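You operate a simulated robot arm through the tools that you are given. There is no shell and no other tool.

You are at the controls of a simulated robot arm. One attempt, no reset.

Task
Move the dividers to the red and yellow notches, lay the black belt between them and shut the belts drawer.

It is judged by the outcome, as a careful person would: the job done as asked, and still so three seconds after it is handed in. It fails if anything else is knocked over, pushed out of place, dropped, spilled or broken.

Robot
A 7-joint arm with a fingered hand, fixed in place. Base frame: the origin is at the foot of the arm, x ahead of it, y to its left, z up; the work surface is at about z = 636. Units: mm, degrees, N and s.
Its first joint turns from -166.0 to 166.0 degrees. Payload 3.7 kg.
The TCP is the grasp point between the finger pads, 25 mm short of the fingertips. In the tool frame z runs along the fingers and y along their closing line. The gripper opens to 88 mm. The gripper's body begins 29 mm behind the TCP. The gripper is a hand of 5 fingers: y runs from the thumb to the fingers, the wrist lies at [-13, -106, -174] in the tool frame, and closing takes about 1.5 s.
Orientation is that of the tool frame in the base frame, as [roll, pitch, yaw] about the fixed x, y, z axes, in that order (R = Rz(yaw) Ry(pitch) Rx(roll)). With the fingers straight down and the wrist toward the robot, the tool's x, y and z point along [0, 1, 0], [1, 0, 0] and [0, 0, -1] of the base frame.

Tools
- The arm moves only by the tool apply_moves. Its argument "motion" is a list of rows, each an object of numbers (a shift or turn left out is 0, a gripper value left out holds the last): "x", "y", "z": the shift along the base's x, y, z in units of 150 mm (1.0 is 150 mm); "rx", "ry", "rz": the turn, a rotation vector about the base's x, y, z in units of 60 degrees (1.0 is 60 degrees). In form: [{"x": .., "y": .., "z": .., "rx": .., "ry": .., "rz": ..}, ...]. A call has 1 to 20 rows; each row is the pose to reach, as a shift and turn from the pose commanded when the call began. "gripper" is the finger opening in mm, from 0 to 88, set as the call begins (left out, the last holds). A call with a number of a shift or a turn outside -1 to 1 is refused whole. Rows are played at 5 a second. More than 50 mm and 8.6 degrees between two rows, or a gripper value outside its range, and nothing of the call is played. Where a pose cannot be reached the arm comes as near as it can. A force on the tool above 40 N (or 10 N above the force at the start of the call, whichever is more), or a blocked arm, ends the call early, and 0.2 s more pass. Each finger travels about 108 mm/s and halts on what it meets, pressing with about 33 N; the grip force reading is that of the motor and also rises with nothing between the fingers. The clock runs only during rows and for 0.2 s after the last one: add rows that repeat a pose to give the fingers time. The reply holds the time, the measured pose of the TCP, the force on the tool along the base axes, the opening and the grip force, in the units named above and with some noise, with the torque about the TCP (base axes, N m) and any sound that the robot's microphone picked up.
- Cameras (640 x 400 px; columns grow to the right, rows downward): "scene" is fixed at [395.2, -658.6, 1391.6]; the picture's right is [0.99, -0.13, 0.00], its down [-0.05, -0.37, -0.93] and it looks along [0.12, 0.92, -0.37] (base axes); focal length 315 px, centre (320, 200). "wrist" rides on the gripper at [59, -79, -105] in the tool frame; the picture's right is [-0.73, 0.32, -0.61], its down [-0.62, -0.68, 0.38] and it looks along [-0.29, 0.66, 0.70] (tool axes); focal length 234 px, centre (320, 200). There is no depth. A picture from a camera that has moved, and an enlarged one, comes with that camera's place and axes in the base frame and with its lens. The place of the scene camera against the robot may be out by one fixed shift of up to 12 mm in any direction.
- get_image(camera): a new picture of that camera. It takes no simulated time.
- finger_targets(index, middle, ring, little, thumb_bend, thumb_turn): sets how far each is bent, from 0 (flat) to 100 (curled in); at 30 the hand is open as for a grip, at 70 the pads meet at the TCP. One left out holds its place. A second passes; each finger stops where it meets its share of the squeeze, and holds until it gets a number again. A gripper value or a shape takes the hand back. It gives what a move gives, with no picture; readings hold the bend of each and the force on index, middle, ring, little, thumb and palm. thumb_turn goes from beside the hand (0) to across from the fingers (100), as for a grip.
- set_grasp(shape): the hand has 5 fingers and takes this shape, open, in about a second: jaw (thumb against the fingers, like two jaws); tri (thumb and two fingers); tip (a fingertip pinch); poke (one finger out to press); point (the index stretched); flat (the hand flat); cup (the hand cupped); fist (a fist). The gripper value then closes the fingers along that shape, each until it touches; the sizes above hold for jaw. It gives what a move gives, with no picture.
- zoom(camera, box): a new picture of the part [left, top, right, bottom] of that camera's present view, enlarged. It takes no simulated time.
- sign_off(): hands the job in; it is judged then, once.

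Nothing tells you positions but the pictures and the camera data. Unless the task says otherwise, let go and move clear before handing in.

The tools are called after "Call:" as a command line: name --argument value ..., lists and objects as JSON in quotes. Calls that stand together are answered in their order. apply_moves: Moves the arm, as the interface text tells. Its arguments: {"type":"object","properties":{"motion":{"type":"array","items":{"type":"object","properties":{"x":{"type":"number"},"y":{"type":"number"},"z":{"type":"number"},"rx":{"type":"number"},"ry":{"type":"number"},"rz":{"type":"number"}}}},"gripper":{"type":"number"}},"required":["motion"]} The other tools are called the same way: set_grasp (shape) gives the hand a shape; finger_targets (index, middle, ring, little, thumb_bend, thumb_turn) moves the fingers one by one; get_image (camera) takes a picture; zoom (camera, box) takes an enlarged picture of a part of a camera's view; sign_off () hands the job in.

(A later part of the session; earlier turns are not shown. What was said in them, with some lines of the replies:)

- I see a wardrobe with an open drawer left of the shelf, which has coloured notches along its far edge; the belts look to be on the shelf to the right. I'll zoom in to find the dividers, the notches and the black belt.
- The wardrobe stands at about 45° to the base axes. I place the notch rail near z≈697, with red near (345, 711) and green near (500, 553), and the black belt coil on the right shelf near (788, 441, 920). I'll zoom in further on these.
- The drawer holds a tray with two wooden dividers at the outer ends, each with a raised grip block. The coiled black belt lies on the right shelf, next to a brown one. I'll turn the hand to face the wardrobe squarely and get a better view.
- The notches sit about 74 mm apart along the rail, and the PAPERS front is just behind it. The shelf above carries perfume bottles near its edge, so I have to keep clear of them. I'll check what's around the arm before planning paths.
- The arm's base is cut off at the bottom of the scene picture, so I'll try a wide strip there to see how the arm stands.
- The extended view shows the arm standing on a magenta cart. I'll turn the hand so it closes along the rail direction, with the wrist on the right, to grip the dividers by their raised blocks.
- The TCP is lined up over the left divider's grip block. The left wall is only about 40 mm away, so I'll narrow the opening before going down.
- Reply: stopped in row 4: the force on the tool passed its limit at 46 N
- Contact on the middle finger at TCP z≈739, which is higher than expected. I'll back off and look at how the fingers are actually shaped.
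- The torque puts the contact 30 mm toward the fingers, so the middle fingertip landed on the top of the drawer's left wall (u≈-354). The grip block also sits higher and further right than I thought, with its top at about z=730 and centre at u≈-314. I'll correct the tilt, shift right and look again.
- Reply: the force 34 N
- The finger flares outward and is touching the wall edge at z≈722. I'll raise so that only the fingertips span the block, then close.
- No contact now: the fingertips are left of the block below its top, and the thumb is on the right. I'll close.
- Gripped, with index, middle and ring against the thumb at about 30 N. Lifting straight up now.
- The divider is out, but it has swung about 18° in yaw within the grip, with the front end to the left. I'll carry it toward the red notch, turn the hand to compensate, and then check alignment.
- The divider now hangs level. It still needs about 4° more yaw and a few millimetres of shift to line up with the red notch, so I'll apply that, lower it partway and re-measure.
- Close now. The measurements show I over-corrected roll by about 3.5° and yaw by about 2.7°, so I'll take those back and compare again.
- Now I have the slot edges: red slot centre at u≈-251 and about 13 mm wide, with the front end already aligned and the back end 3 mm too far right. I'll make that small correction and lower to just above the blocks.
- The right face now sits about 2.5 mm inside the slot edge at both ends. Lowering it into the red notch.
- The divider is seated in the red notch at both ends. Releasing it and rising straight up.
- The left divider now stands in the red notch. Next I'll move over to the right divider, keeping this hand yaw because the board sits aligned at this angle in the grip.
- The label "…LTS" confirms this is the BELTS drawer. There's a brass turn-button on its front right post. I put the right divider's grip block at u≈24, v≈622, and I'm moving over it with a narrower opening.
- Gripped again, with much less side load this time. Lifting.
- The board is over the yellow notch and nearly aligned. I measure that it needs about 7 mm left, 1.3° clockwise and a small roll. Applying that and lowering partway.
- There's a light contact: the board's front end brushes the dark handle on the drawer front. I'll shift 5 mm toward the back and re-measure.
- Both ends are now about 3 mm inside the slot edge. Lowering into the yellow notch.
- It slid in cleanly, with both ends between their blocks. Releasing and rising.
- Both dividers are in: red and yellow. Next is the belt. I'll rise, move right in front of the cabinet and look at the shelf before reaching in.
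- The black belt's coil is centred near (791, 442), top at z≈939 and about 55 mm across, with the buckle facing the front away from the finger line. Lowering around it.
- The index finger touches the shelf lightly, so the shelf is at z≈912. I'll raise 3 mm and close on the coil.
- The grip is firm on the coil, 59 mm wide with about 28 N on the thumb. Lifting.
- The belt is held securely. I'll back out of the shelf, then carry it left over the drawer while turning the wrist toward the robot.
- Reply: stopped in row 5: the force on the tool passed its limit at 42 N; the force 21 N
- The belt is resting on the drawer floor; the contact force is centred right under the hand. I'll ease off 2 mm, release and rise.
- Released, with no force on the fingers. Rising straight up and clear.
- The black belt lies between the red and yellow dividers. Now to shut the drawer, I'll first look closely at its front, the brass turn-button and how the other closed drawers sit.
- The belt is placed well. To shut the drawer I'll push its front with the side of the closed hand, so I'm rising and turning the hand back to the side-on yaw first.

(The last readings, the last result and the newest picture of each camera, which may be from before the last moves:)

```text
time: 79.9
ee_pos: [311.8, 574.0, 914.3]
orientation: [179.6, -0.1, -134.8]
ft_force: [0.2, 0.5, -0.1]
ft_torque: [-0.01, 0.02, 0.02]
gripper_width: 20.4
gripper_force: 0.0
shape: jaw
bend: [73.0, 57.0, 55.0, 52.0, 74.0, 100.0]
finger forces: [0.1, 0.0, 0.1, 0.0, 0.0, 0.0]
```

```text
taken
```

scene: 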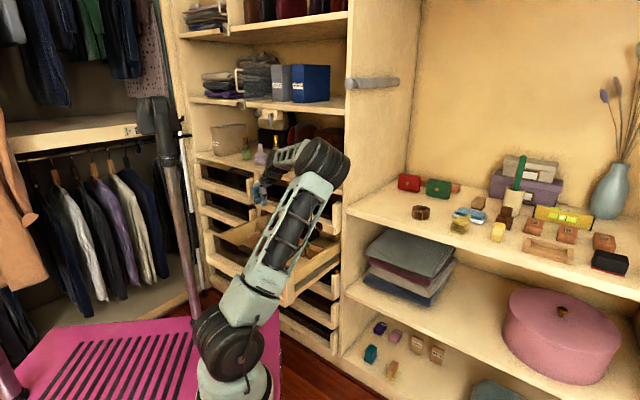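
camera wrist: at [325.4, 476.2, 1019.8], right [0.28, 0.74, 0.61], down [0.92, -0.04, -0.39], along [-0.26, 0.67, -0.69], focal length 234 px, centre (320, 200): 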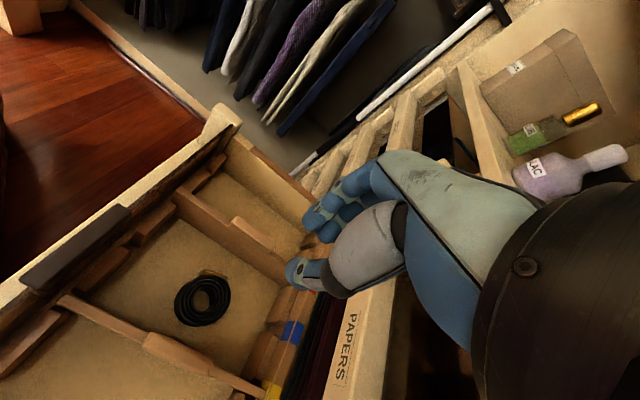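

Call:
apply_moves --motion '[{"x": -0.2, "y": -0.03}, {"x": -0.4, "y": -0.06}, {"x": -0.6, "y": -0.09}, {"x": -0.8, "y": -0.12}]'

Call:
get_image --camera "scene"

Call:
get_image --camera "wrist"

```text
time: 80.9
ee_pos: [192.0, 556.0, 911.2]
orientation: [179.7, -0.1, -134.9]
ft_force: [-0.2, 0.5, -0.4]
ft_torque: [0.03, 0.06, 0.02]
gripper_width: 20.3
gripper_force: 0.1
shape: jaw
bend: [73.0, 57.0, 55.0, 52.0, 74.0, 100.0]
finger forces: [0.0, 0.1, 0.0, 0.0, 0.1, 0.0]
```

```text
taken
```

scene: 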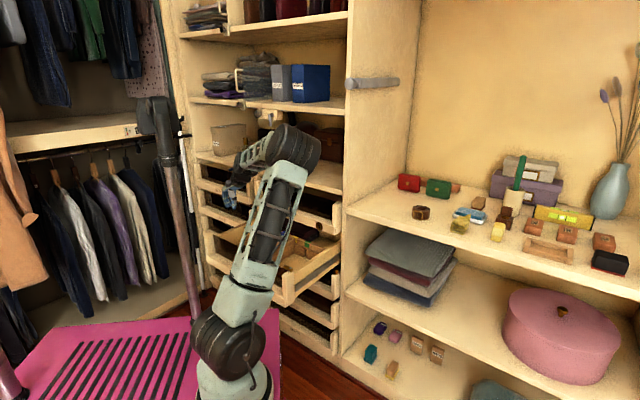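

```text
taken
camera wrist: at [206.5, 458.3, 1018.1], right [0.29, 0.74, 0.61], down [0.92, -0.04, -0.39], along [-0.26, 0.67, -0.69], focal length 234 px, centre (320, 200)
```

wrist: 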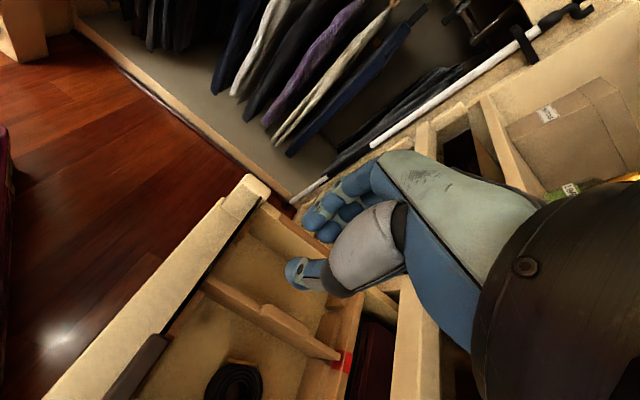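

Call:
apply_moves --motion '[{"x": -0.2, "y": -0.03}, {"x": -0.4, "y": -0.06}, {"x": -0.6, "y": -0.09}, {"x": -0.8, "y": -0.12}, {"x": -0.8, "y": -0.12}]'

Call:
get_image --camera "scene"

Call:
get_image --camera "wrist"

```text
time: 82.1
ee_pos: [69.9, 537.7, 911.5]
orientation: [179.7, -0.2, -134.9]
ft_force: [0.3, 0.1, -0.9]
ft_torque: [0.02, 0.03, 0.01]
gripper_width: 20.4
gripper_force: 0.0
shape: jaw
bend: [73.0, 57.0, 55.0, 52.0, 74.0, 100.0]
finger forces: [0.0, 0.0, 0.0, 0.1, 0.0, 0.1]
```

```text
taken
```

scene: 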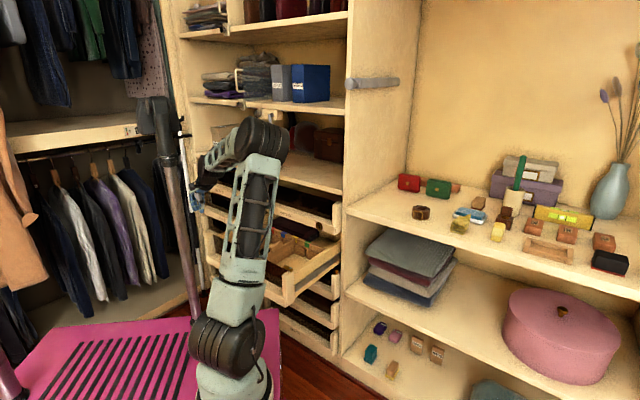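

```text
taken
camera wrist: at [85.7, 440.0, 1018.1], right [0.29, 0.74, 0.61], down [0.92, -0.04, -0.39], along [-0.26, 0.67, -0.69], focal length 234 px, centre (320, 200)
```

wrist: 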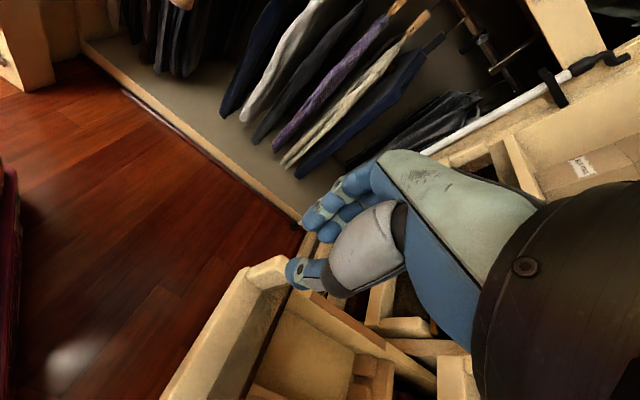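

Call:
zoom --camera "wrist" --box '[100, 330, 420, 400]'

Call:
zoom --camera "wrist" --box '[180, 220, 400, 360]'

Call:
zoom --camera "scene" --box '[170, 90, 290, 280]'

```text
2.00 times, centred on (260, 365) of wrist
camera zoom: at [85.7, 440.0, 1018.1], right [0.29, 0.74, 0.61], down [0.92, -0.04, -0.39], along [-0.26, 0.67, -0.69], focal length 468 px, centre (440, -130)
```

zoom: 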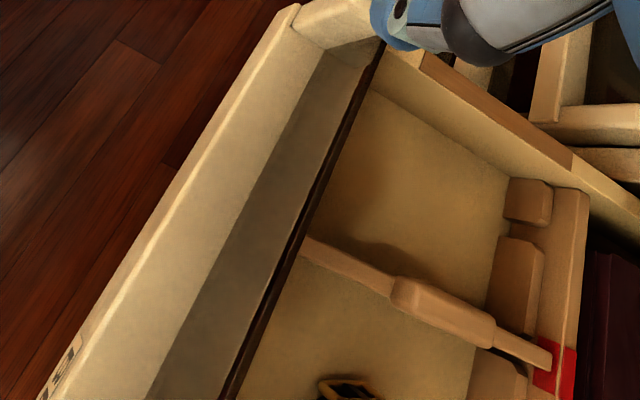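

```text
2.86 times, centred on (290, 290) of wrist
camera zoom: at [85.7, 440.0, 1018.1], right [0.29, 0.74, 0.61], down [0.92, -0.04, -0.39], along [-0.26, 0.67, -0.69], focal length 669 px, centre (406, -57)
```

zoom: 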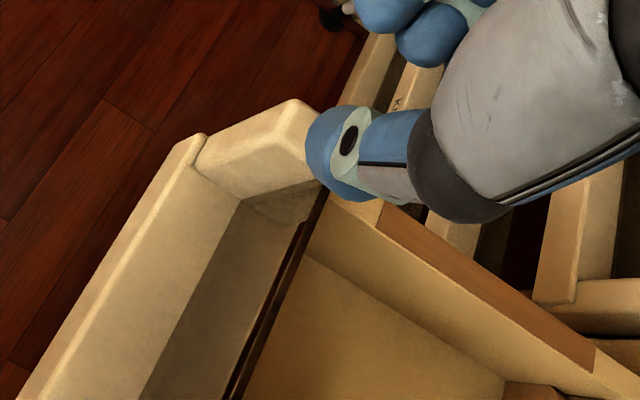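

```text
2.11 times, centred on (230, 185) of scene
camera zoom: at [395.2, -658.6, 1391.6], right [0.99, -0.13, 0.0], down [-0.05, -0.37, -0.93], along [0.12, 0.92, -0.37], focal length 664 px, centre (510, 232)
```

zoom: 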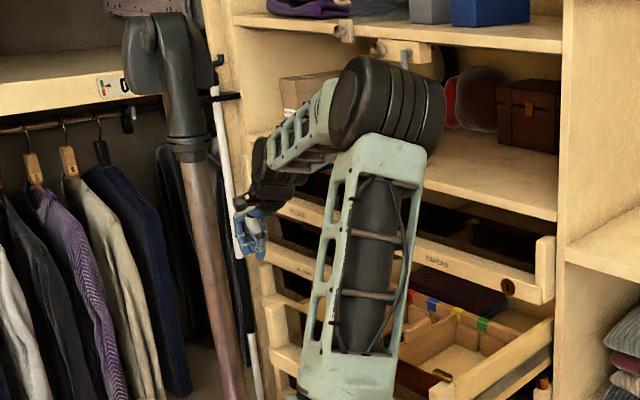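

I can reach the space in front of the drawer. The left corner post's front face is at about v=461, so I'll go down in front of it with the hand nearly closed.

Call:
apply_moves --motion '[{"x": -0.18, "y": -0.006}, {"x": -0.362, "y": -0.011}, {"x": -0.362, "y": -0.011, "z": -0.25}, {"x": -0.362, "y": -0.011, "z": -0.5}, {"x": -0.362, "y": -0.011, "z": -0.75}, {"x": -0.362, "y": -0.011, "z": -0.95}, {"x": -0.362, "y": -0.011, "z": -0.95}]' --gripper 10

Call:
get_image --camera "wrist"

Call:
get_image --camera "scene"

```text
time: 83.7
ee_pos: [13.2, 534.2, 770.7]
orientation: [179.7, -0.1, -134.9]
ft_force: [-0.1, 0.3, 1.1]
ft_torque: [0.01, -0.01, -0.04]
gripper_width: 10.5
gripper_force: 0.1
shape: jaw
bend: [72.0, 63.0, 62.0, 60.0, 74.0, 100.0]
finger forces: [0.0, 0.0, 0.1, 0.0, 0.0, 0.0]
```

```text
taken
camera wrist: at [28.6, 437.2, 876.8], right [0.29, 0.74, 0.61], down [0.92, -0.04, -0.39], along [-0.26, 0.67, -0.69], focal length 234 px, centre (320, 200)
```

wrist: 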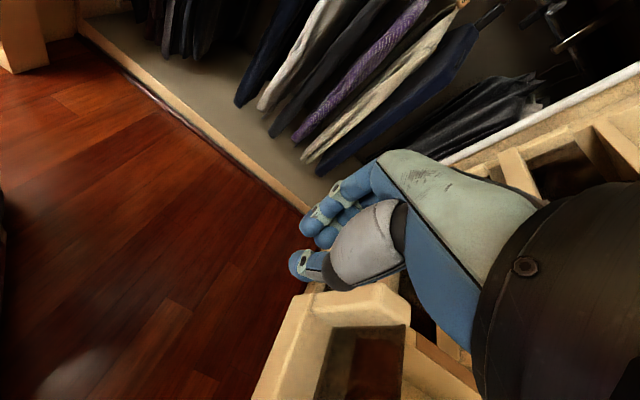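

```text
taken
```

scene: 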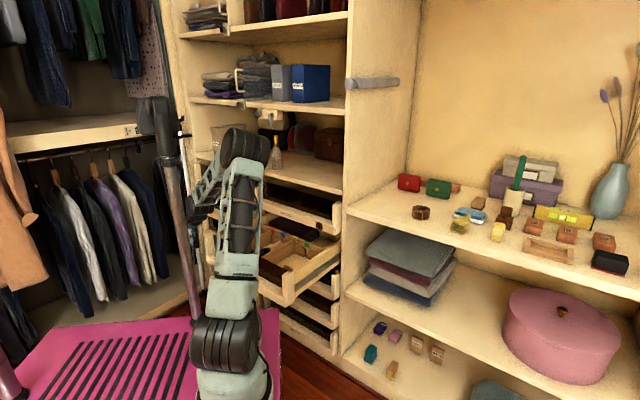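

Call:
zoom --camera "wrist" --box '[220, 220, 480, 400]'

Call:
zoom --camera "scene" --box '[170, 160, 270, 260]'

```text
2.22 times, centred on (350, 310) of wrist
camera zoom: at [28.6, 437.2, 876.8], right [0.29, 0.74, 0.61], down [0.92, -0.04, -0.39], along [-0.26, 0.67, -0.69], focal length 520 px, centre (253, -44)
```

zoom: 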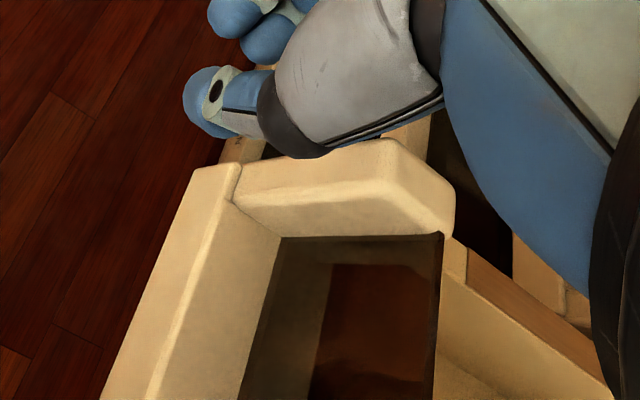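

```text
4.00 times, centred on (220, 210) of scene
camera zoom: at [395.2, -658.6, 1391.6], right [0.99, -0.13, 0.0], down [-0.05, -0.37, -0.93], along [0.12, 0.92, -0.37], focal length 1261 px, centre (720, 160)
```

zoom: 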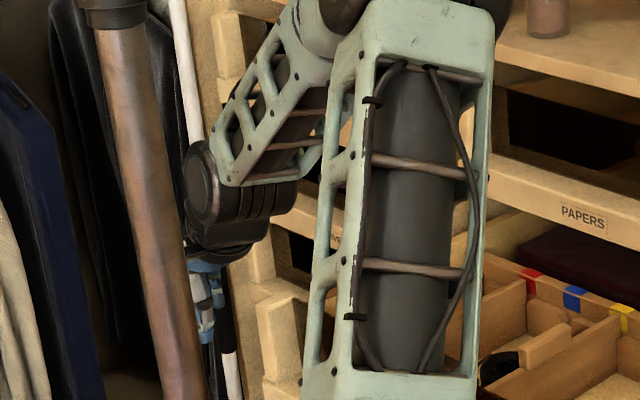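

Call:
apply_moves --motion '[{"z": -0.15}, {"z": -0.3}, {"z": -0.42}, {"z": -0.5}, {"z": -0.5}]'

Call:
zoom --camera "wrist" --box '[220, 160, 480, 400]'

Call:
zoom --camera "scene" --box '[170, 160, 290, 280]'

```text
time: 84.9
ee_pos: [16.7, 534.6, 695.4]
orientation: [179.7, -0.1, -134.8]
ft_force: [1.5, -0.4, 0.6]
ft_torque: [0.02, -0.01, -0.03]
gripper_width: 10.2
gripper_force: 0.2
shape: jaw
bend: [72.0, 63.0, 62.0, 60.0, 74.0, 100.0]
finger forces: [0.0, 0.0, 0.1, 0.1, 0.0, 0.0]
```

```text
1.67 times, centred on (350, 280) of wrist
camera zoom: at [31.3, 437.7, 801.9], right [0.29, 0.74, 0.61], down [0.92, -0.04, -0.39], along [-0.26, 0.67, -0.69], focal length 390 px, centre (270, 67)
```

zoom: 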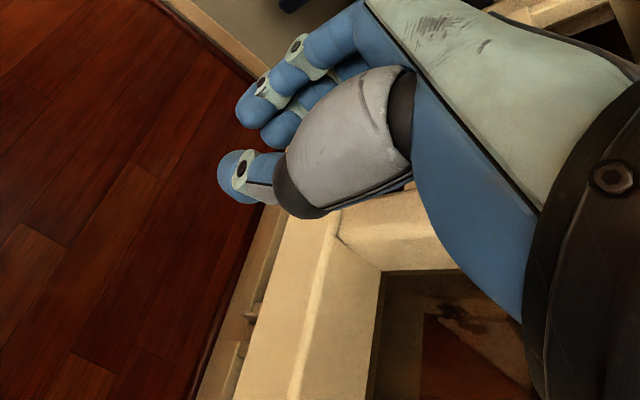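

```text
3.33 times, centred on (230, 220) of scene
camera zoom: at [395.2, -658.6, 1391.6], right [0.99, -0.13, 0.0], down [-0.05, -0.37, -0.93], along [0.12, 0.92, -0.37], focal length 1051 px, centre (620, 133)
```

zoom: 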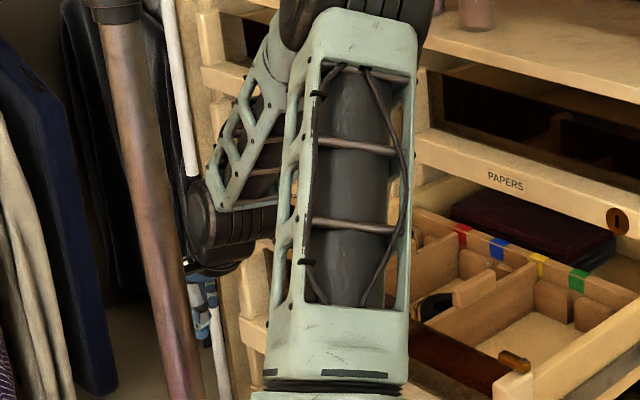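

Call:
apply_moves --motion '[{"x": 0.035, "y": 0.035}, {"x": 0.07, "y": 0.07}, {"x": 0.105, "y": 0.105}, {"x": 0.14, "y": 0.14}]'

```text
time: 85.9
ee_pos: [39.0, 556.8, 695.4]
orientation: [179.7, -0.1, -135.0]
ft_force: [-1.3, -1.8, -0.2]
ft_torque: [0.1, -0.09, 0.05]
gripper_width: 10.3
gripper_force: 0.1
shape: jaw
bend: [72.0, 63.0, 62.0, 60.0, 74.0, 100.0]
finger forces: [0.0, 0.0, 0.0, 2.7, 0.0, 0.1]
```

The little finger's side has met the post at about 2.5 N. I'll keep pushing straight in, gradually.

Call:
apply_moves --motion '[{"x": 0.035, "y": 0.035}, {"x": 0.07, "y": 0.07}, {"x": 0.11, "y": 0.11}, {"x": 0.15, "y": 0.15}, {"x": 0.19, "y": 0.19}, {"x": 0.235, "y": 0.235}]'

Call:
get_image --camera "scene"

Call:
zoom --camera "wrist" --box '[220, 160, 480, 400]'

```text
time: 87.3
ee_pos: [74.4, 592.4, 697.0]
orientation: [179.7, -0.1, -135.0]
ft_force: [-0.1, -0.2, -0.5]
ft_torque: [0.04, -0.01, 0.01]
gripper_width: 10.4
gripper_force: 0.1
shape: jaw
bend: [72.0, 63.0, 62.0, 60.0, 74.0, 100.0]
finger forces: [0.0, 0.1, 0.0, 0.1, 0.0, 0.1]
```

```text
taken
```

scene: 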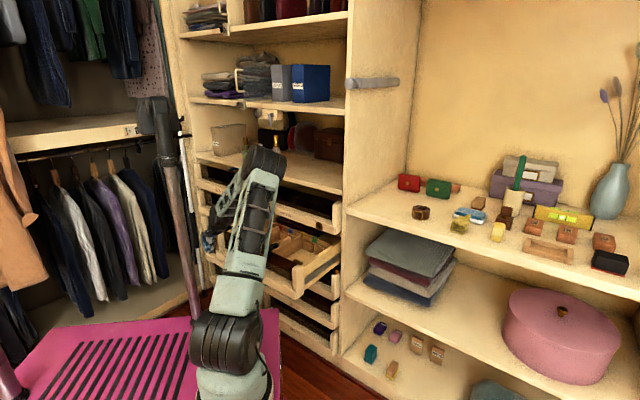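

```text
1.67 times, centred on (350, 280) of wrist
camera zoom: at [88.9, 494.9, 802.9], right [0.29, 0.74, 0.61], down [0.92, -0.04, -0.39], along [-0.26, 0.67, -0.69], focal length 390 px, centre (270, 67)
```

zoom: 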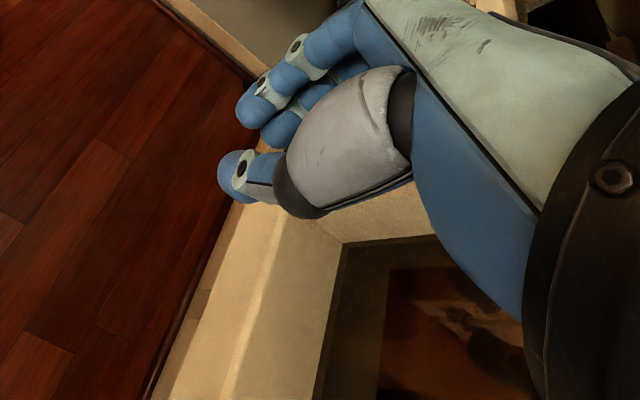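

The drawer slides easily. Continuing at a gentle pace and checking the contents along the way.

Call:
apply_moves --motion '[{"x": 0.03, "y": 0.03}, {"x": 0.06, "y": 0.06}, {"x": 0.09, "y": 0.09}, {"x": 0.12, "y": 0.12}, {"x": 0.15, "y": 0.15}, {"x": 0.18, "y": 0.18}, {"x": 0.21, "y": 0.21}, {"x": 0.24, "y": 0.24}, {"x": 0.27, "y": 0.27}, {"x": 0.3, "y": 0.3}]'

Call:
zoom --camera "scene" --box '[190, 150, 350, 290]'

Call:
get_image --camera "wrist"

```text
time: 89.5
ee_pos: [118.4, 637.5, 695.9]
orientation: [179.9, -0.1, -135.1]
ft_force: [-0.4, 1.0, -0.8]
ft_torque: [0.0, 0.0, 0.03]
gripper_width: 10.5
gripper_force: 0.1
shape: jaw
bend: [72.0, 63.0, 62.0, 60.0, 74.0, 100.0]
finger forces: [0.0, 0.0, 0.0, 0.5, 0.0, 0.0]
```

```text
2.86 times, centred on (270, 220) of scene
camera zoom: at [395.2, -658.6, 1391.6], right [0.99, -0.13, 0.0], down [-0.05, -0.37, -0.93], along [0.12, 0.92, -0.37], focal length 901 px, centre (463, 143)
```

zoom: 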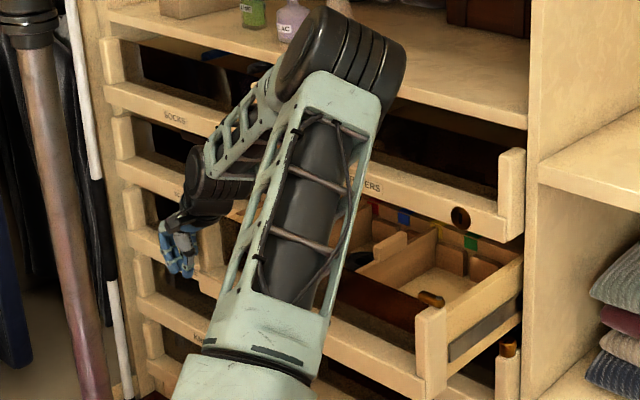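

```text
taken
camera wrist: at [133.5, 540.0, 802.7], right [0.29, 0.74, 0.61], down [0.92, -0.04, -0.39], along [-0.26, 0.67, -0.69], focal length 234 px, centre (320, 200)
```

wrist: 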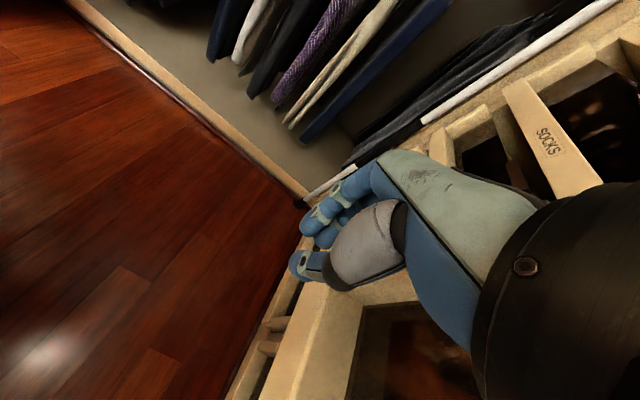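

Call:
apply_moves --motion '[{"x": 0.03, "y": 0.03}, {"x": 0.06, "y": 0.06}, {"x": 0.09, "y": 0.09}, {"x": 0.12, "y": 0.12}, {"x": 0.15, "y": 0.15}, {"x": 0.18, "y": 0.18}, {"x": 0.21, "y": 0.21}, {"x": 0.24, "y": 0.24}, {"x": 0.27, "y": 0.27}, {"x": 0.3, "y": 0.3}, {"x": 0.33, "y": 0.33}, {"x": 0.36, "y": 0.36}, {"x": 0.39, "y": 0.39}, {"x": 0.42, "y": 0.42}, {"x": 0.45, "y": 0.45}]'

Call:
zoom --camera "scene" --box '[190, 150, 350, 290]'

Call:
get_image --camera "wrist"

```text
time: 92.7
ee_pos: [186.7, 705.2, 696.0]
orientation: [179.7, -0.1, -135.0]
ft_force: [-2.0, 0.6, 0.1]
ft_torque: [0.0, -0.02, 0.04]
gripper_width: 10.0
gripper_force: 0.0
shape: jaw
bend: [72.0, 63.0, 62.0, 60.0, 74.0, 100.0]
finger forces: [0.0, 0.1, 0.1, 0.9, 0.0, 0.0]
```

```text
2.86 times, centred on (270, 220) of scene
camera zoom: at [395.2, -658.6, 1391.6], right [0.99, -0.13, 0.0], down [-0.05, -0.37, -0.93], along [0.12, 0.92, -0.37], focal length 901 px, centre (463, 143)
```

zoom: 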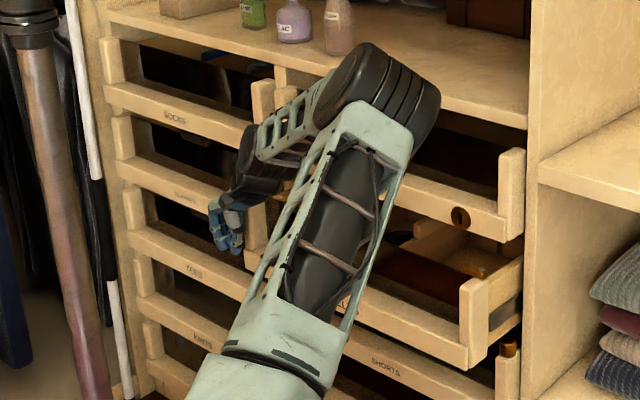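

```text
taken
camera wrist: at [200.3, 607.3, 802.9], right [0.29, 0.74, 0.61], down [0.92, -0.04, -0.39], along [-0.26, 0.67, -0.69], focal length 234 px, centre (320, 200)
```

wrist: 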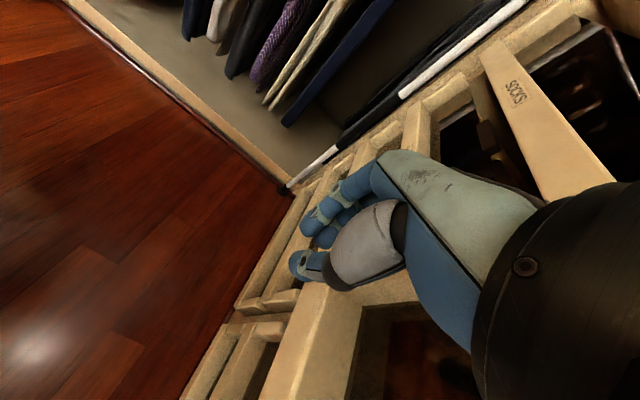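

About 95 mm remain. For the last stretch I'll tilt the hand so the fingertips lead and the wrist stays clear of the PAPERS drawer above.

Call:
apply_moves --motion '[{"x": -0.04, "y": -0.04}, {"x": -0.05, "y": -0.05, "rx": 0.098, "ry": -0.098}, {"x": -0.05, "y": -0.05, "rx": 0.196, "ry": -0.196}, {"x": -0.05, "y": -0.05, "rx": 0.294, "ry": -0.294}, {"x": -0.05, "y": -0.05, "rx": 0.294, "ry": -0.294}]'

Call:
zoom --camera "scene" --box '[190, 150, 350, 290]'

Call:
get_image --camera "wrist"

```text
time: 93.9
ee_pos: [178.3, 696.9, 695.7]
orientation: [179.8, 24.8, -134.8]
ft_force: [-0.1, 1.0, 0.4]
ft_torque: [0.0, 0.04, 0.03]
gripper_width: 10.4
gripper_force: 0.1
shape: jaw
bend: [72.0, 63.0, 62.0, 60.0, 74.0, 100.0]
finger forces: [0.1, 0.0, 0.0, 0.0, 0.0, 0.0]
```

```text
2.86 times, centred on (270, 220) of scene
camera zoom: at [395.2, -658.6, 1391.6], right [0.99, -0.13, 0.0], down [-0.05, -0.37, -0.93], along [0.12, 0.92, -0.37], focal length 901 px, centre (463, 143)
```

zoom: 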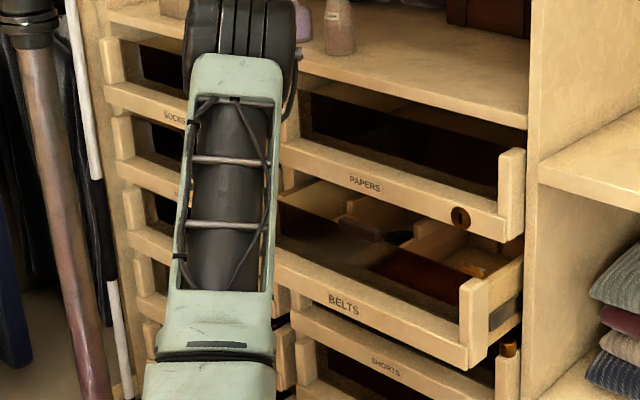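

```text
taken
camera wrist: at [166.0, 571.8, 768.3], right [0.06, 0.51, 0.86], down [1.0, 0.04, -0.09], along [-0.08, 0.86, -0.51], focal length 234 px, centre (320, 200)
```

wrist: 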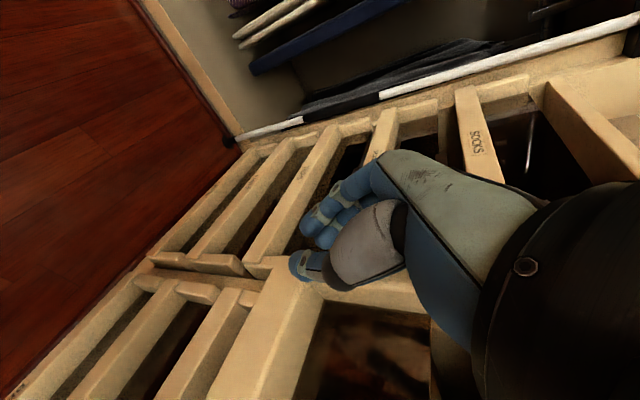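

Call:
apply_moves --motion '[{"x": 0.03, "y": 0.03}, {"x": 0.06, "y": 0.06}, {"x": 0.09, "y": 0.09}, {"x": 0.12, "y": 0.12}, {"x": 0.15, "y": 0.15}, {"x": 0.18, "y": 0.18}, {"x": 0.21, "y": 0.21}, {"x": 0.24, "y": 0.24}, {"x": 0.27, "y": 0.27}, {"x": 0.3, "y": 0.3}, {"x": 0.33, "y": 0.33}, {"x": 0.36, "y": 0.36}]'

Call:
zoom --camera "scene" --box '[190, 150, 350, 290]'

Call:
get_image --camera "wrist"

```text
time: 96.5
ee_pos: [233.1, 750.7, 695.7]
orientation: [179.8, 24.7, -134.9]
ft_force: [-2.4, -1.1, 0.3]
ft_torque: [-0.01, 0.05, 0.04]
gripper_width: 10.3
gripper_force: 0.1
shape: jaw
bend: [72.0, 63.0, 62.0, 71.0, 74.0, 100.0]
finger forces: [0.0, 0.0, 0.0, 2.2, 0.0, 0.0]
```

```text
2.86 times, centred on (270, 220) of scene
camera zoom: at [395.2, -658.6, 1391.6], right [0.99, -0.13, 0.0], down [-0.05, -0.37, -0.93], along [0.12, 0.92, -0.37], focal length 901 px, centre (463, 143)
```

zoom: 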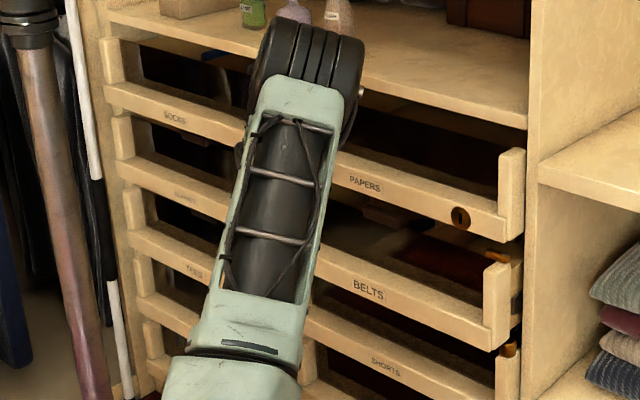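

```text
taken
camera wrist: at [219.9, 626.4, 768.0], right [0.06, 0.51, 0.86], down [1.0, 0.03, -0.09], along [-0.08, 0.86, -0.51], focal length 234 px, centre (320, 200)
```

wrist: 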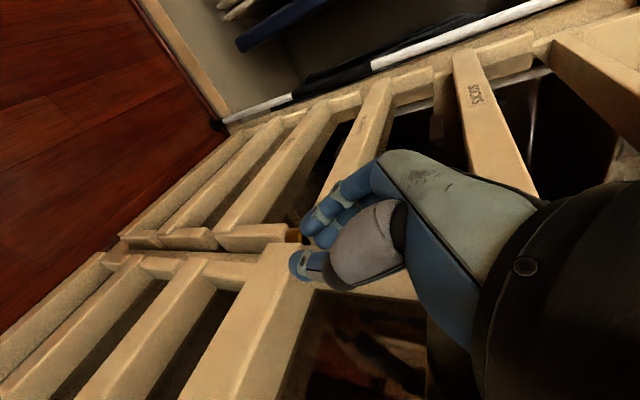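

Nearly shut, about 25 mm left, and I can see the turn-button on the right post about to pass under the PAPERS drawer. Pushing in small steps now.

Call:
apply_moves --motion '[{"x": 0.02, "y": 0.02}, {"x": 0.04, "y": 0.04}, {"x": 0.06, "y": 0.06}, {"x": 0.06, "y": 0.06}]'

Call:
zoom --camera "scene" --box '[270, 200, 350, 270]'

Call:
zoom --camera "wrist" --box '[160, 160, 480, 400]'

```text
time: 97.5
ee_pos: [241.1, 759.7, 695.9]
orientation: [179.8, 24.9, -134.9]
ft_force: [-0.4, 0.4, 0.2]
ft_torque: [0.0, -0.01, -0.02]
gripper_width: 10.3
gripper_force: 0.0
shape: jaw
bend: [72.0, 63.0, 62.0, 60.0, 74.0, 100.0]
finger forces: [0.0, 0.0, 0.0, 0.1, 0.0, 0.0]
```

```text
5.71 times, centred on (310, 235) of scene
camera zoom: at [395.2, -658.6, 1391.6], right [0.99, -0.13, 0.0], down [-0.05, -0.37, -0.93], along [0.12, 0.92, -0.37], focal length 1801 px, centre (377, 0)
```

zoom: 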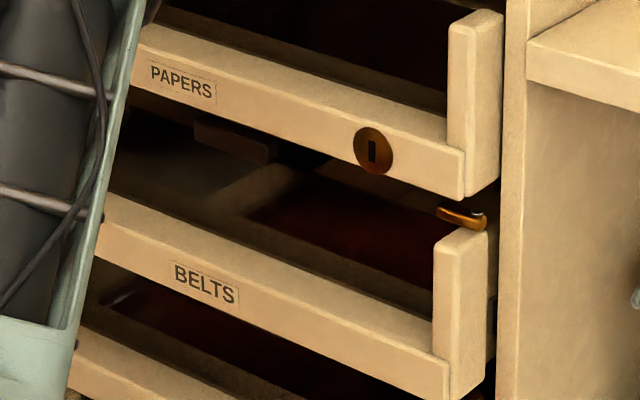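

```text
1.67 times, centred on (320, 280) of wrist
camera zoom: at [228.9, 635.6, 767.9], right [0.06, 0.51, 0.86], down [1.0, 0.04, -0.09], along [-0.08, 0.86, -0.51], focal length 390 px, centre (320, 67)
```

zoom: 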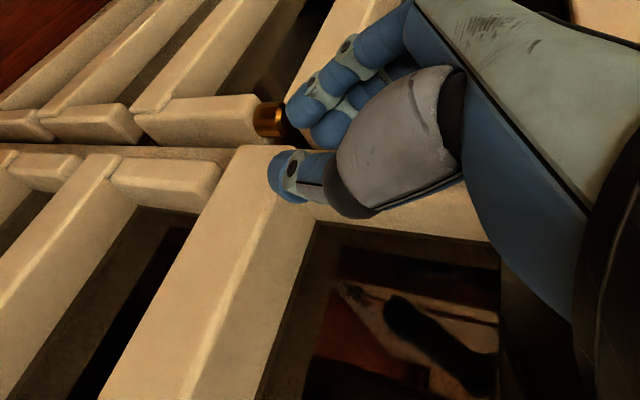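

Call:
apply_moves --motion '[{"x": 0.02, "y": 0.02}, {"x": 0.04, "y": 0.04}, {"x": 0.05, "y": 0.05}, {"x": 0.05, "y": 0.05}]'

Call:
zoom --camera "scene" --box '[270, 200, 350, 270]'

Call:
zoom --camera "wrist" --box '[160, 160, 480, 400]'

```text
time: 98.5
ee_pos: [248.3, 767.4, 695.4]
orientation: [179.7, 24.8, -134.9]
ft_force: [-0.4, 0.1, -0.2]
ft_torque: [0.01, -0.01, 0.05]
gripper_width: 10.5
gripper_force: 0.0
shape: jaw
bend: [72.0, 63.0, 62.0, 60.0, 74.0, 100.0]
finger forces: [0.1, 0.0, 0.1, 0.0, 0.0, 0.0]
```

```text
5.71 times, centred on (310, 235) of scene
camera zoom: at [395.2, -658.6, 1391.6], right [0.99, -0.13, 0.0], down [-0.05, -0.37, -0.93], along [0.12, 0.92, -0.37], focal length 1801 px, centre (377, 0)
```

zoom: 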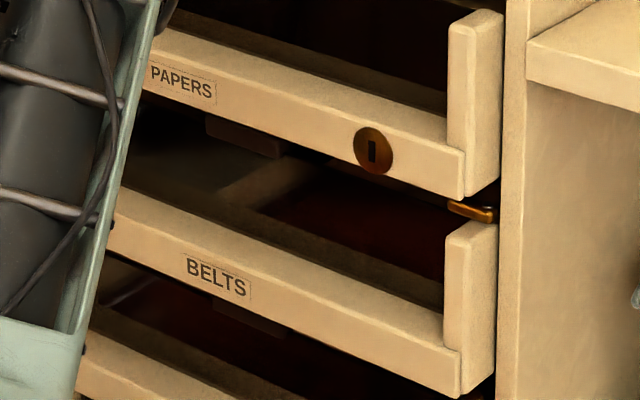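

```text
1.67 times, centred on (320, 280) of wrist
camera zoom: at [235.7, 643.0, 767.8], right [0.06, 0.51, 0.86], down [1.0, 0.04, -0.09], along [-0.08, 0.86, -0.51], focal length 390 px, centre (320, 67)
```

zoom: 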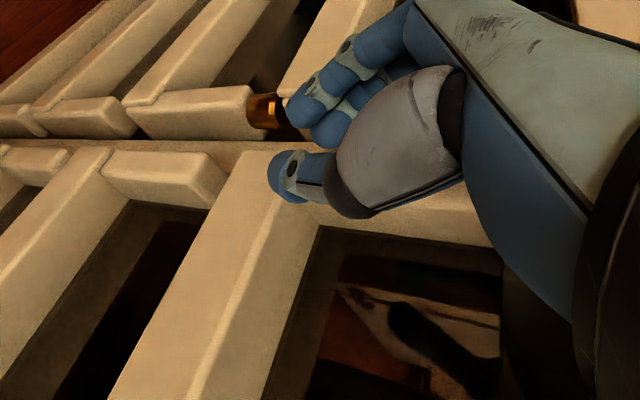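

The BELTS front now looks flush with PAPERS. One small extra push to feel for the end stop.

Call:
apply_moves --motion '[{"x": 0.01, "y": 0.01}, {"x": 0.02, "y": 0.02}, {"x": 0.028, "y": 0.028}, {"x": 0.028, "y": 0.028}]'

Call:
zoom --camera "scene" --box '[270, 200, 350, 270]'

```text
time: 99.5
ee_pos: [253.0, 770.5, 694.7]
orientation: [179.8, 24.8, -134.9]
ft_force: [0.7, -0.2, 0.2]
ft_torque: [0.0, 0.0, 0.03]
gripper_width: 10.4
gripper_force: 0.0
shape: jaw
bend: [72.0, 63.0, 62.0, 60.0, 74.0, 100.0]
finger forces: [0.1, 0.0, 0.1, 0.0, 0.1, 0.0]
```

```text
5.71 times, centred on (310, 235) of scene
camera zoom: at [395.2, -658.6, 1391.6], right [0.99, -0.13, 0.0], down [-0.05, -0.37, -0.93], along [0.12, 0.92, -0.37], focal length 1801 px, centre (377, 0)
```

zoom: 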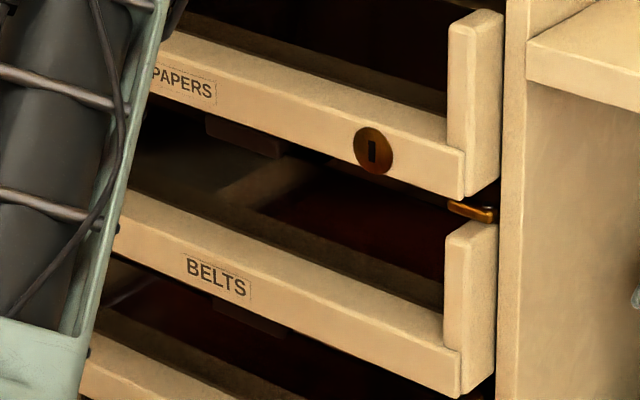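

Call:
apply_moves --motion '[{"x": 0.01, "y": 0.01}, {"x": 0.02, "y": 0.02}, {"x": 0.03, "y": 0.03}, {"x": 0.04, "y": 0.04}, {"x": 0.04, "y": 0.04}]'

Call:
zoom --camera "scene" --box '[270, 200, 350, 270]'

Call:
zoom --camera "wrist" --box '[160, 160, 480, 400]'

```text
time: 100.7
ee_pos: [257.6, 776.6, 694.9]
orientation: [179.7, 24.9, -134.9]
ft_force: [-6.3, -6.2, 2.5]
ft_torque: [0.14, -0.09, 0.19]
gripper_width: 10.2
gripper_force: 0.1
shape: jaw
bend: [72.0, 63.0, 61.0, 72.0, 74.0, 100.0]
finger forces: [0.0, 0.0, 0.0, 10.1, 0.0, 0.0]
```

```text
5.71 times, centred on (310, 235) of scene
camera zoom: at [395.2, -658.6, 1391.6], right [0.99, -0.13, 0.0], down [-0.05, -0.37, -0.93], along [0.12, 0.92, -0.37], focal length 1801 px, centre (377, 0)
```

zoom: 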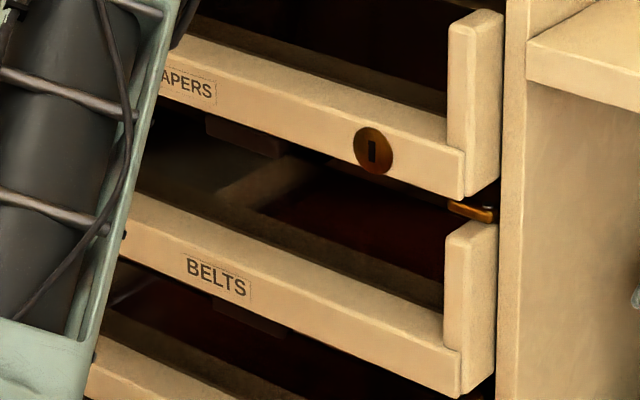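

```text
1.67 times, centred on (320, 280) of wrist
camera zoom: at [245.4, 653.1, 767.6], right [0.06, 0.51, 0.86], down [1.0, 0.04, -0.09], along [-0.08, 0.86, -0.51], focal length 390 px, centre (320, 67)
```

zoom: 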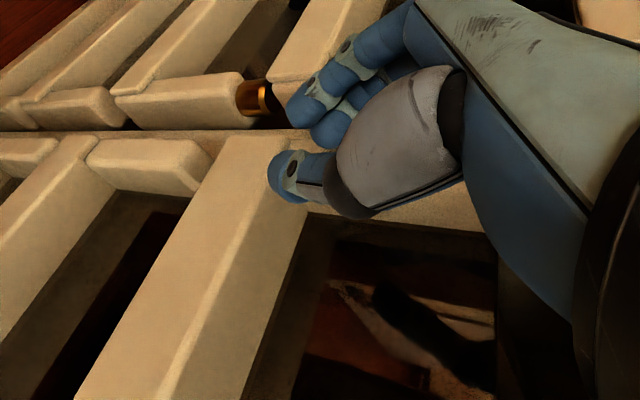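

The finger reads about 10 N against a hard stop and the front doesn't move, so the drawer is fully shut and flush with its neighbours. Backing the hand away straight out.

Call:
apply_moves --motion '[{"x": -0.05, "y": -0.05}, {"x": -0.15, "y": -0.15}, {"x": -0.3, "y": -0.3}, {"x": -0.45, "y": -0.45}, {"x": -0.6, "y": -0.6}, {"x": -0.75, "y": -0.75}]'

Call:
apply_moves --motion '[{"z": 0.2, "rx": -0.098, "ry": 0.098}, {"z": 0.4, "rx": -0.196, "ry": 0.196}, {"z": 0.6, "rx": -0.294, "ry": 0.294}, {"z": 0.8, "rx": -0.294, "ry": 0.294}, {"z": 1.0, "rx": -0.294, "ry": 0.294}]'

Call:
get_image --camera "scene"

Call:
get_image --camera "wrist"

```text
time: 102.1
ee_pos: [148.7, 665.7, 693.4]
orientation: [179.8, 24.8, -134.9]
ft_force: [0.4, 0.1, 0.0]
ft_torque: [-0.02, -0.01, 0.0]
gripper_width: 10.5
gripper_force: 0.0
shape: jaw
bend: [72.0, 63.0, 62.0, 60.0, 74.0, 100.0]
finger forces: [0.1, 0.0, 0.0, 0.0, 0.0, 0.0]
```

```text
time: 103.3
ee_pos: [147.0, 664.5, 845.6]
orientation: [179.7, -0.1, -135.0]
ft_force: [0.8, -1.0, 0.1]
ft_torque: [-0.01, 0.01, 0.0]
gripper_width: 10.3
gripper_force: 0.2
shape: jaw
bend: [72.0, 63.0, 62.0, 60.0, 74.0, 100.0]
finger forces: [0.0, 0.0, 0.0, 0.0, 0.0, 0.0]
```

```text
taken
```

scene: 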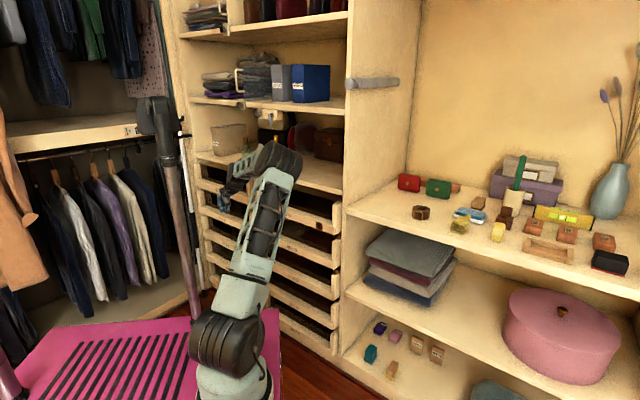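

```text
taken
camera wrist: at [161.1, 568.0, 952.5], right [0.29, 0.74, 0.61], down [0.92, -0.04, -0.39], along [-0.26, 0.67, -0.69], focal length 234 px, centre (320, 200)
```

wrist: 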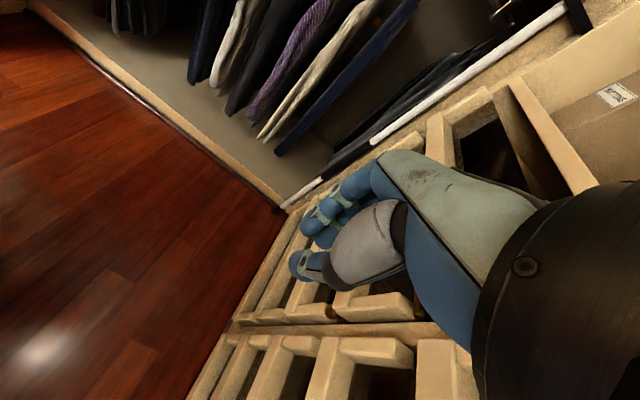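

Call:
zoom --camera "scene" --box '[260, 170, 350, 300]'

Call:
zoom --camera "scene" --box '[305, 215, 345, 265]'

Call:
zoom --camera "scene" --box '[185, 120, 285, 300]'

```text
3.08 times, centred on (305, 235) of scene
camera zoom: at [395.2, -658.6, 1391.6], right [0.99, -0.13, 0.0], down [-0.05, -0.37, -0.93], along [0.12, 0.92, -0.37], focal length 970 px, centre (366, 92)
```

zoom: 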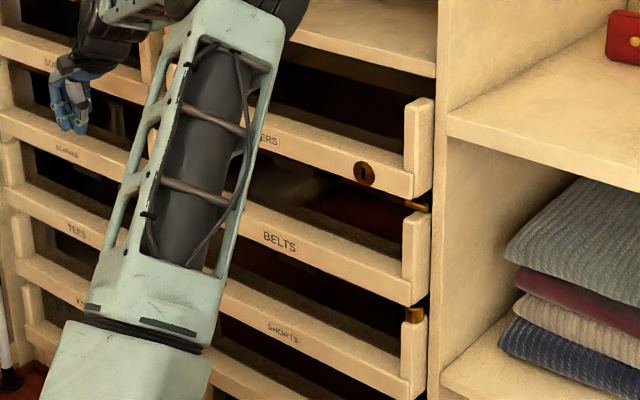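

```text
8.00 times, centred on (325, 240) of scene
camera zoom: at [395.2, -658.6, 1391.6], right [0.99, -0.13, 0.0], down [-0.05, -0.37, -0.93], along [0.12, 0.92, -0.37], focal length 2522 px, centre (280, -120)
```

zoom: 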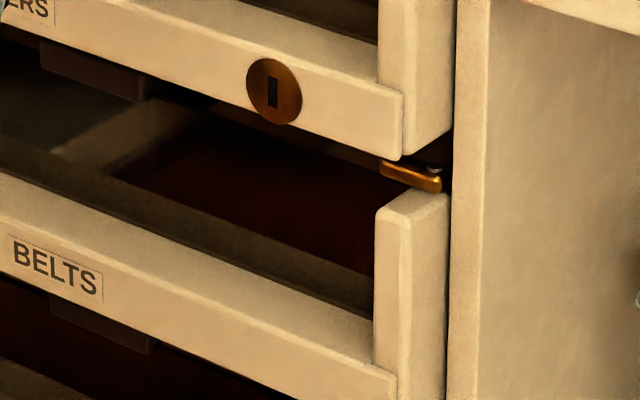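

```text
2.22 times, centred on (235, 210) of scene
camera zoom: at [395.2, -658.6, 1391.6], right [0.99, -0.13, 0.0], down [-0.05, -0.37, -0.93], along [0.12, 0.92, -0.37], focal length 700 px, centre (509, 178)
```

zoom: 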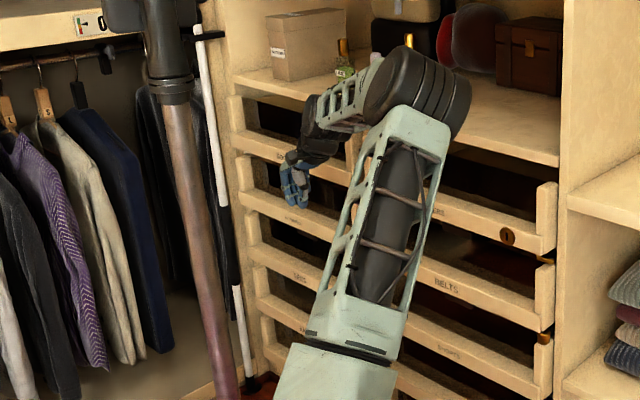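

The BELTS drawer is flush with PAPERS and SHORTS and hasn't rebounded. I'll move the arm up and clear, then do a final check of the surroundings.

Call:
apply_moves --motion '[{"x": 0.15, "y": -0.12, "z": 0.15}, {"x": 0.3, "y": -0.24, "z": 0.3}, {"x": 0.45, "y": -0.36, "z": 0.45}, {"x": 0.6, "y": -0.48, "z": 0.6}, {"x": 0.75, "y": -0.6, "z": 0.75}, {"x": 0.9, "y": -0.72, "z": 0.9}, {"x": 1.0, "y": -0.8, "z": 1.0}]'

Call:
apply_moves --motion '[{"rz": -0.125, "z": 0.15}, {"rz": -0.25, "z": 0.3}, {"rz": -0.375, "z": 0.45}, {"rz": -0.5, "z": 0.6}, {"rz": -0.625, "z": 0.75}, {"rz": -0.75, "z": 0.9}, {"rz": -0.875, "z": 1.0}]'

Call:
get_image --camera "scene"

Call:
get_image --camera "wrist"

```text
time: 104.9
ee_pos: [294.9, 544.8, 995.0]
orientation: [179.8, -0.1, -134.8]
ft_force: [0.4, 0.9, 0.5]
ft_torque: [0.02, -0.01, 0.03]
gripper_width: 9.9
gripper_force: 0.1
shape: jaw
bend: [72.0, 63.0, 62.0, 60.0, 74.0, 100.0]
finger forces: [0.1, 0.0, 0.1, 0.0, 0.0, 0.1]
```

```text
time: 106.5
ee_pos: [296.7, 545.7, 1146.0]
orientation: [179.7, -0.1, 172.5]
ft_force: [0.7, -0.5, -0.4]
ft_torque: [0.0, 0.04, 0.01]
gripper_width: 10.3
gripper_force: 0.1
shape: jaw
bend: [72.0, 63.0, 62.0, 60.0, 74.0, 100.0]
finger forces: [0.0, 0.0, 0.0, 0.0, 0.0, 0.0]
```

```text
taken
```

scene: 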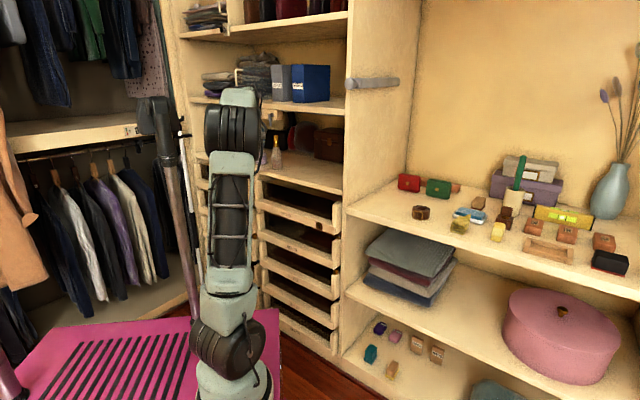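

```text
taken
camera wrist: at [228.2, 474.8, 1251.6], right [0.76, 0.22, 0.61], down [0.53, -0.76, -0.39], along [0.37, 0.62, -0.69], focal length 234 px, centre (320, 200)
```

wrist: 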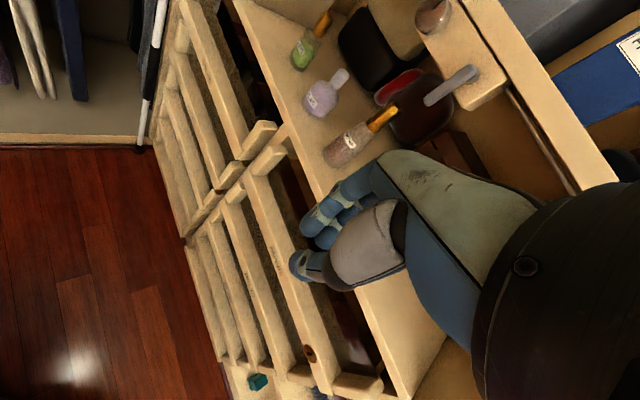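

Call:
zoom --camera "wrist" --box '[160, 140, 400, 400]'

Call:
zoom --camera "scene" --box '[240, 160, 360, 350]'

Call:
zoom --camera "scene" --box '[340, 150, 640, 290]'

```text
1.54 times, centred on (280, 270) of wrist
camera zoom: at [228.2, 474.8, 1251.6], right [0.76, 0.22, 0.61], down [0.53, -0.76, -0.39], along [0.37, 0.62, -0.69], focal length 360 px, centre (382, 92)
```

zoom: 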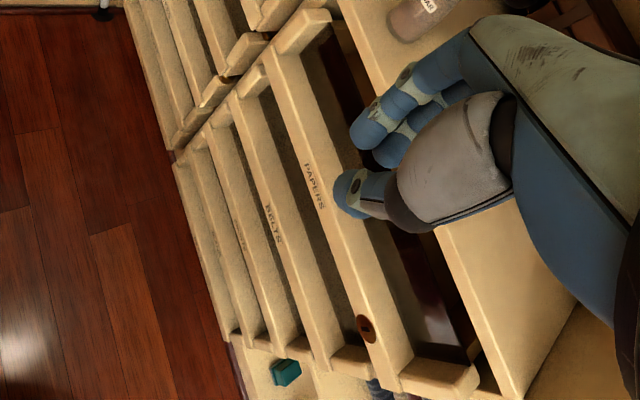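

```text
2.11 times, centred on (300, 255) of scene
camera zoom: at [395.2, -658.6, 1391.6], right [0.99, -0.13, 0.0], down [-0.05, -0.37, -0.93], along [0.12, 0.92, -0.37], focal length 664 px, centre (362, 84)
```

zoom: 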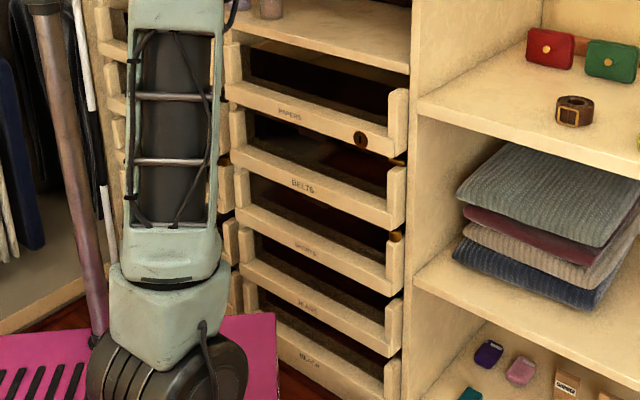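

```text
2.13 times, centred on (490, 220) of scene
camera zoom: at [395.2, -658.6, 1391.6], right [0.99, -0.13, 0.0], down [-0.05, -0.37, -0.93], along [0.12, 0.92, -0.37], focal length 672 px, centre (-43, 157)
```

zoom: 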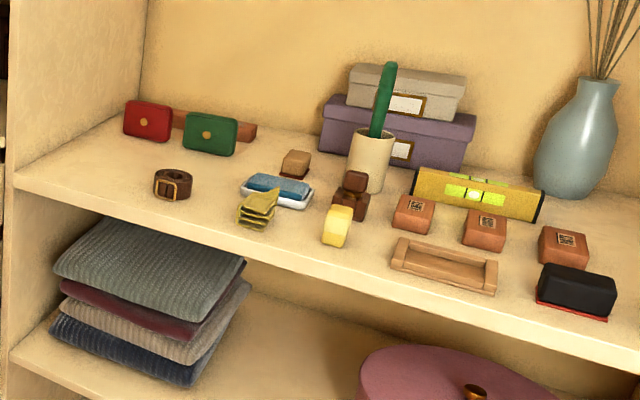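

The BELTS drawer is shut and sits level with its neighbours. I put the dividers in the red and yellow notches and set the black belt between them before shutting it. The bottles, bags and brown belt are where they were, and the hand is empty and clear, so I'm handing in.

Call:
sign_off

```text
The job is handed in.
```

The dividers are in the red and yellow notches, the black belt lies between them, and the BELTS drawer is shut. The job is handed in.

- **Dividers:** I moved the left one to the red notch and the right one to the yellow notch. I saw both ends of each seated in their slots.
- **Belt:** it sits as an upright coil on the drawer floor. I couldn't see inside once the drawer was shut, but both dividers and the belt were in place before I pushed, and the drawer slid in gently.
- **Drawer:** it stopped hard against its end stop at about 10 N. It stayed level with the drawers above and below for the roughly six seconds I watched after backing away.
- **Catch:** I left the brass turn-button on the drawer's right post as it was, because you only asked for the drawer to be shut.
- **Bumps:** a finger pressed on the drawer's left wall twice while I was reaching for the first divider. One divider also brushed the dark handle on the drawer front. Nothing seemed to move.

The perfume bottles, bags, brown belt and other shelf items looked undisturbed in the final pictures.
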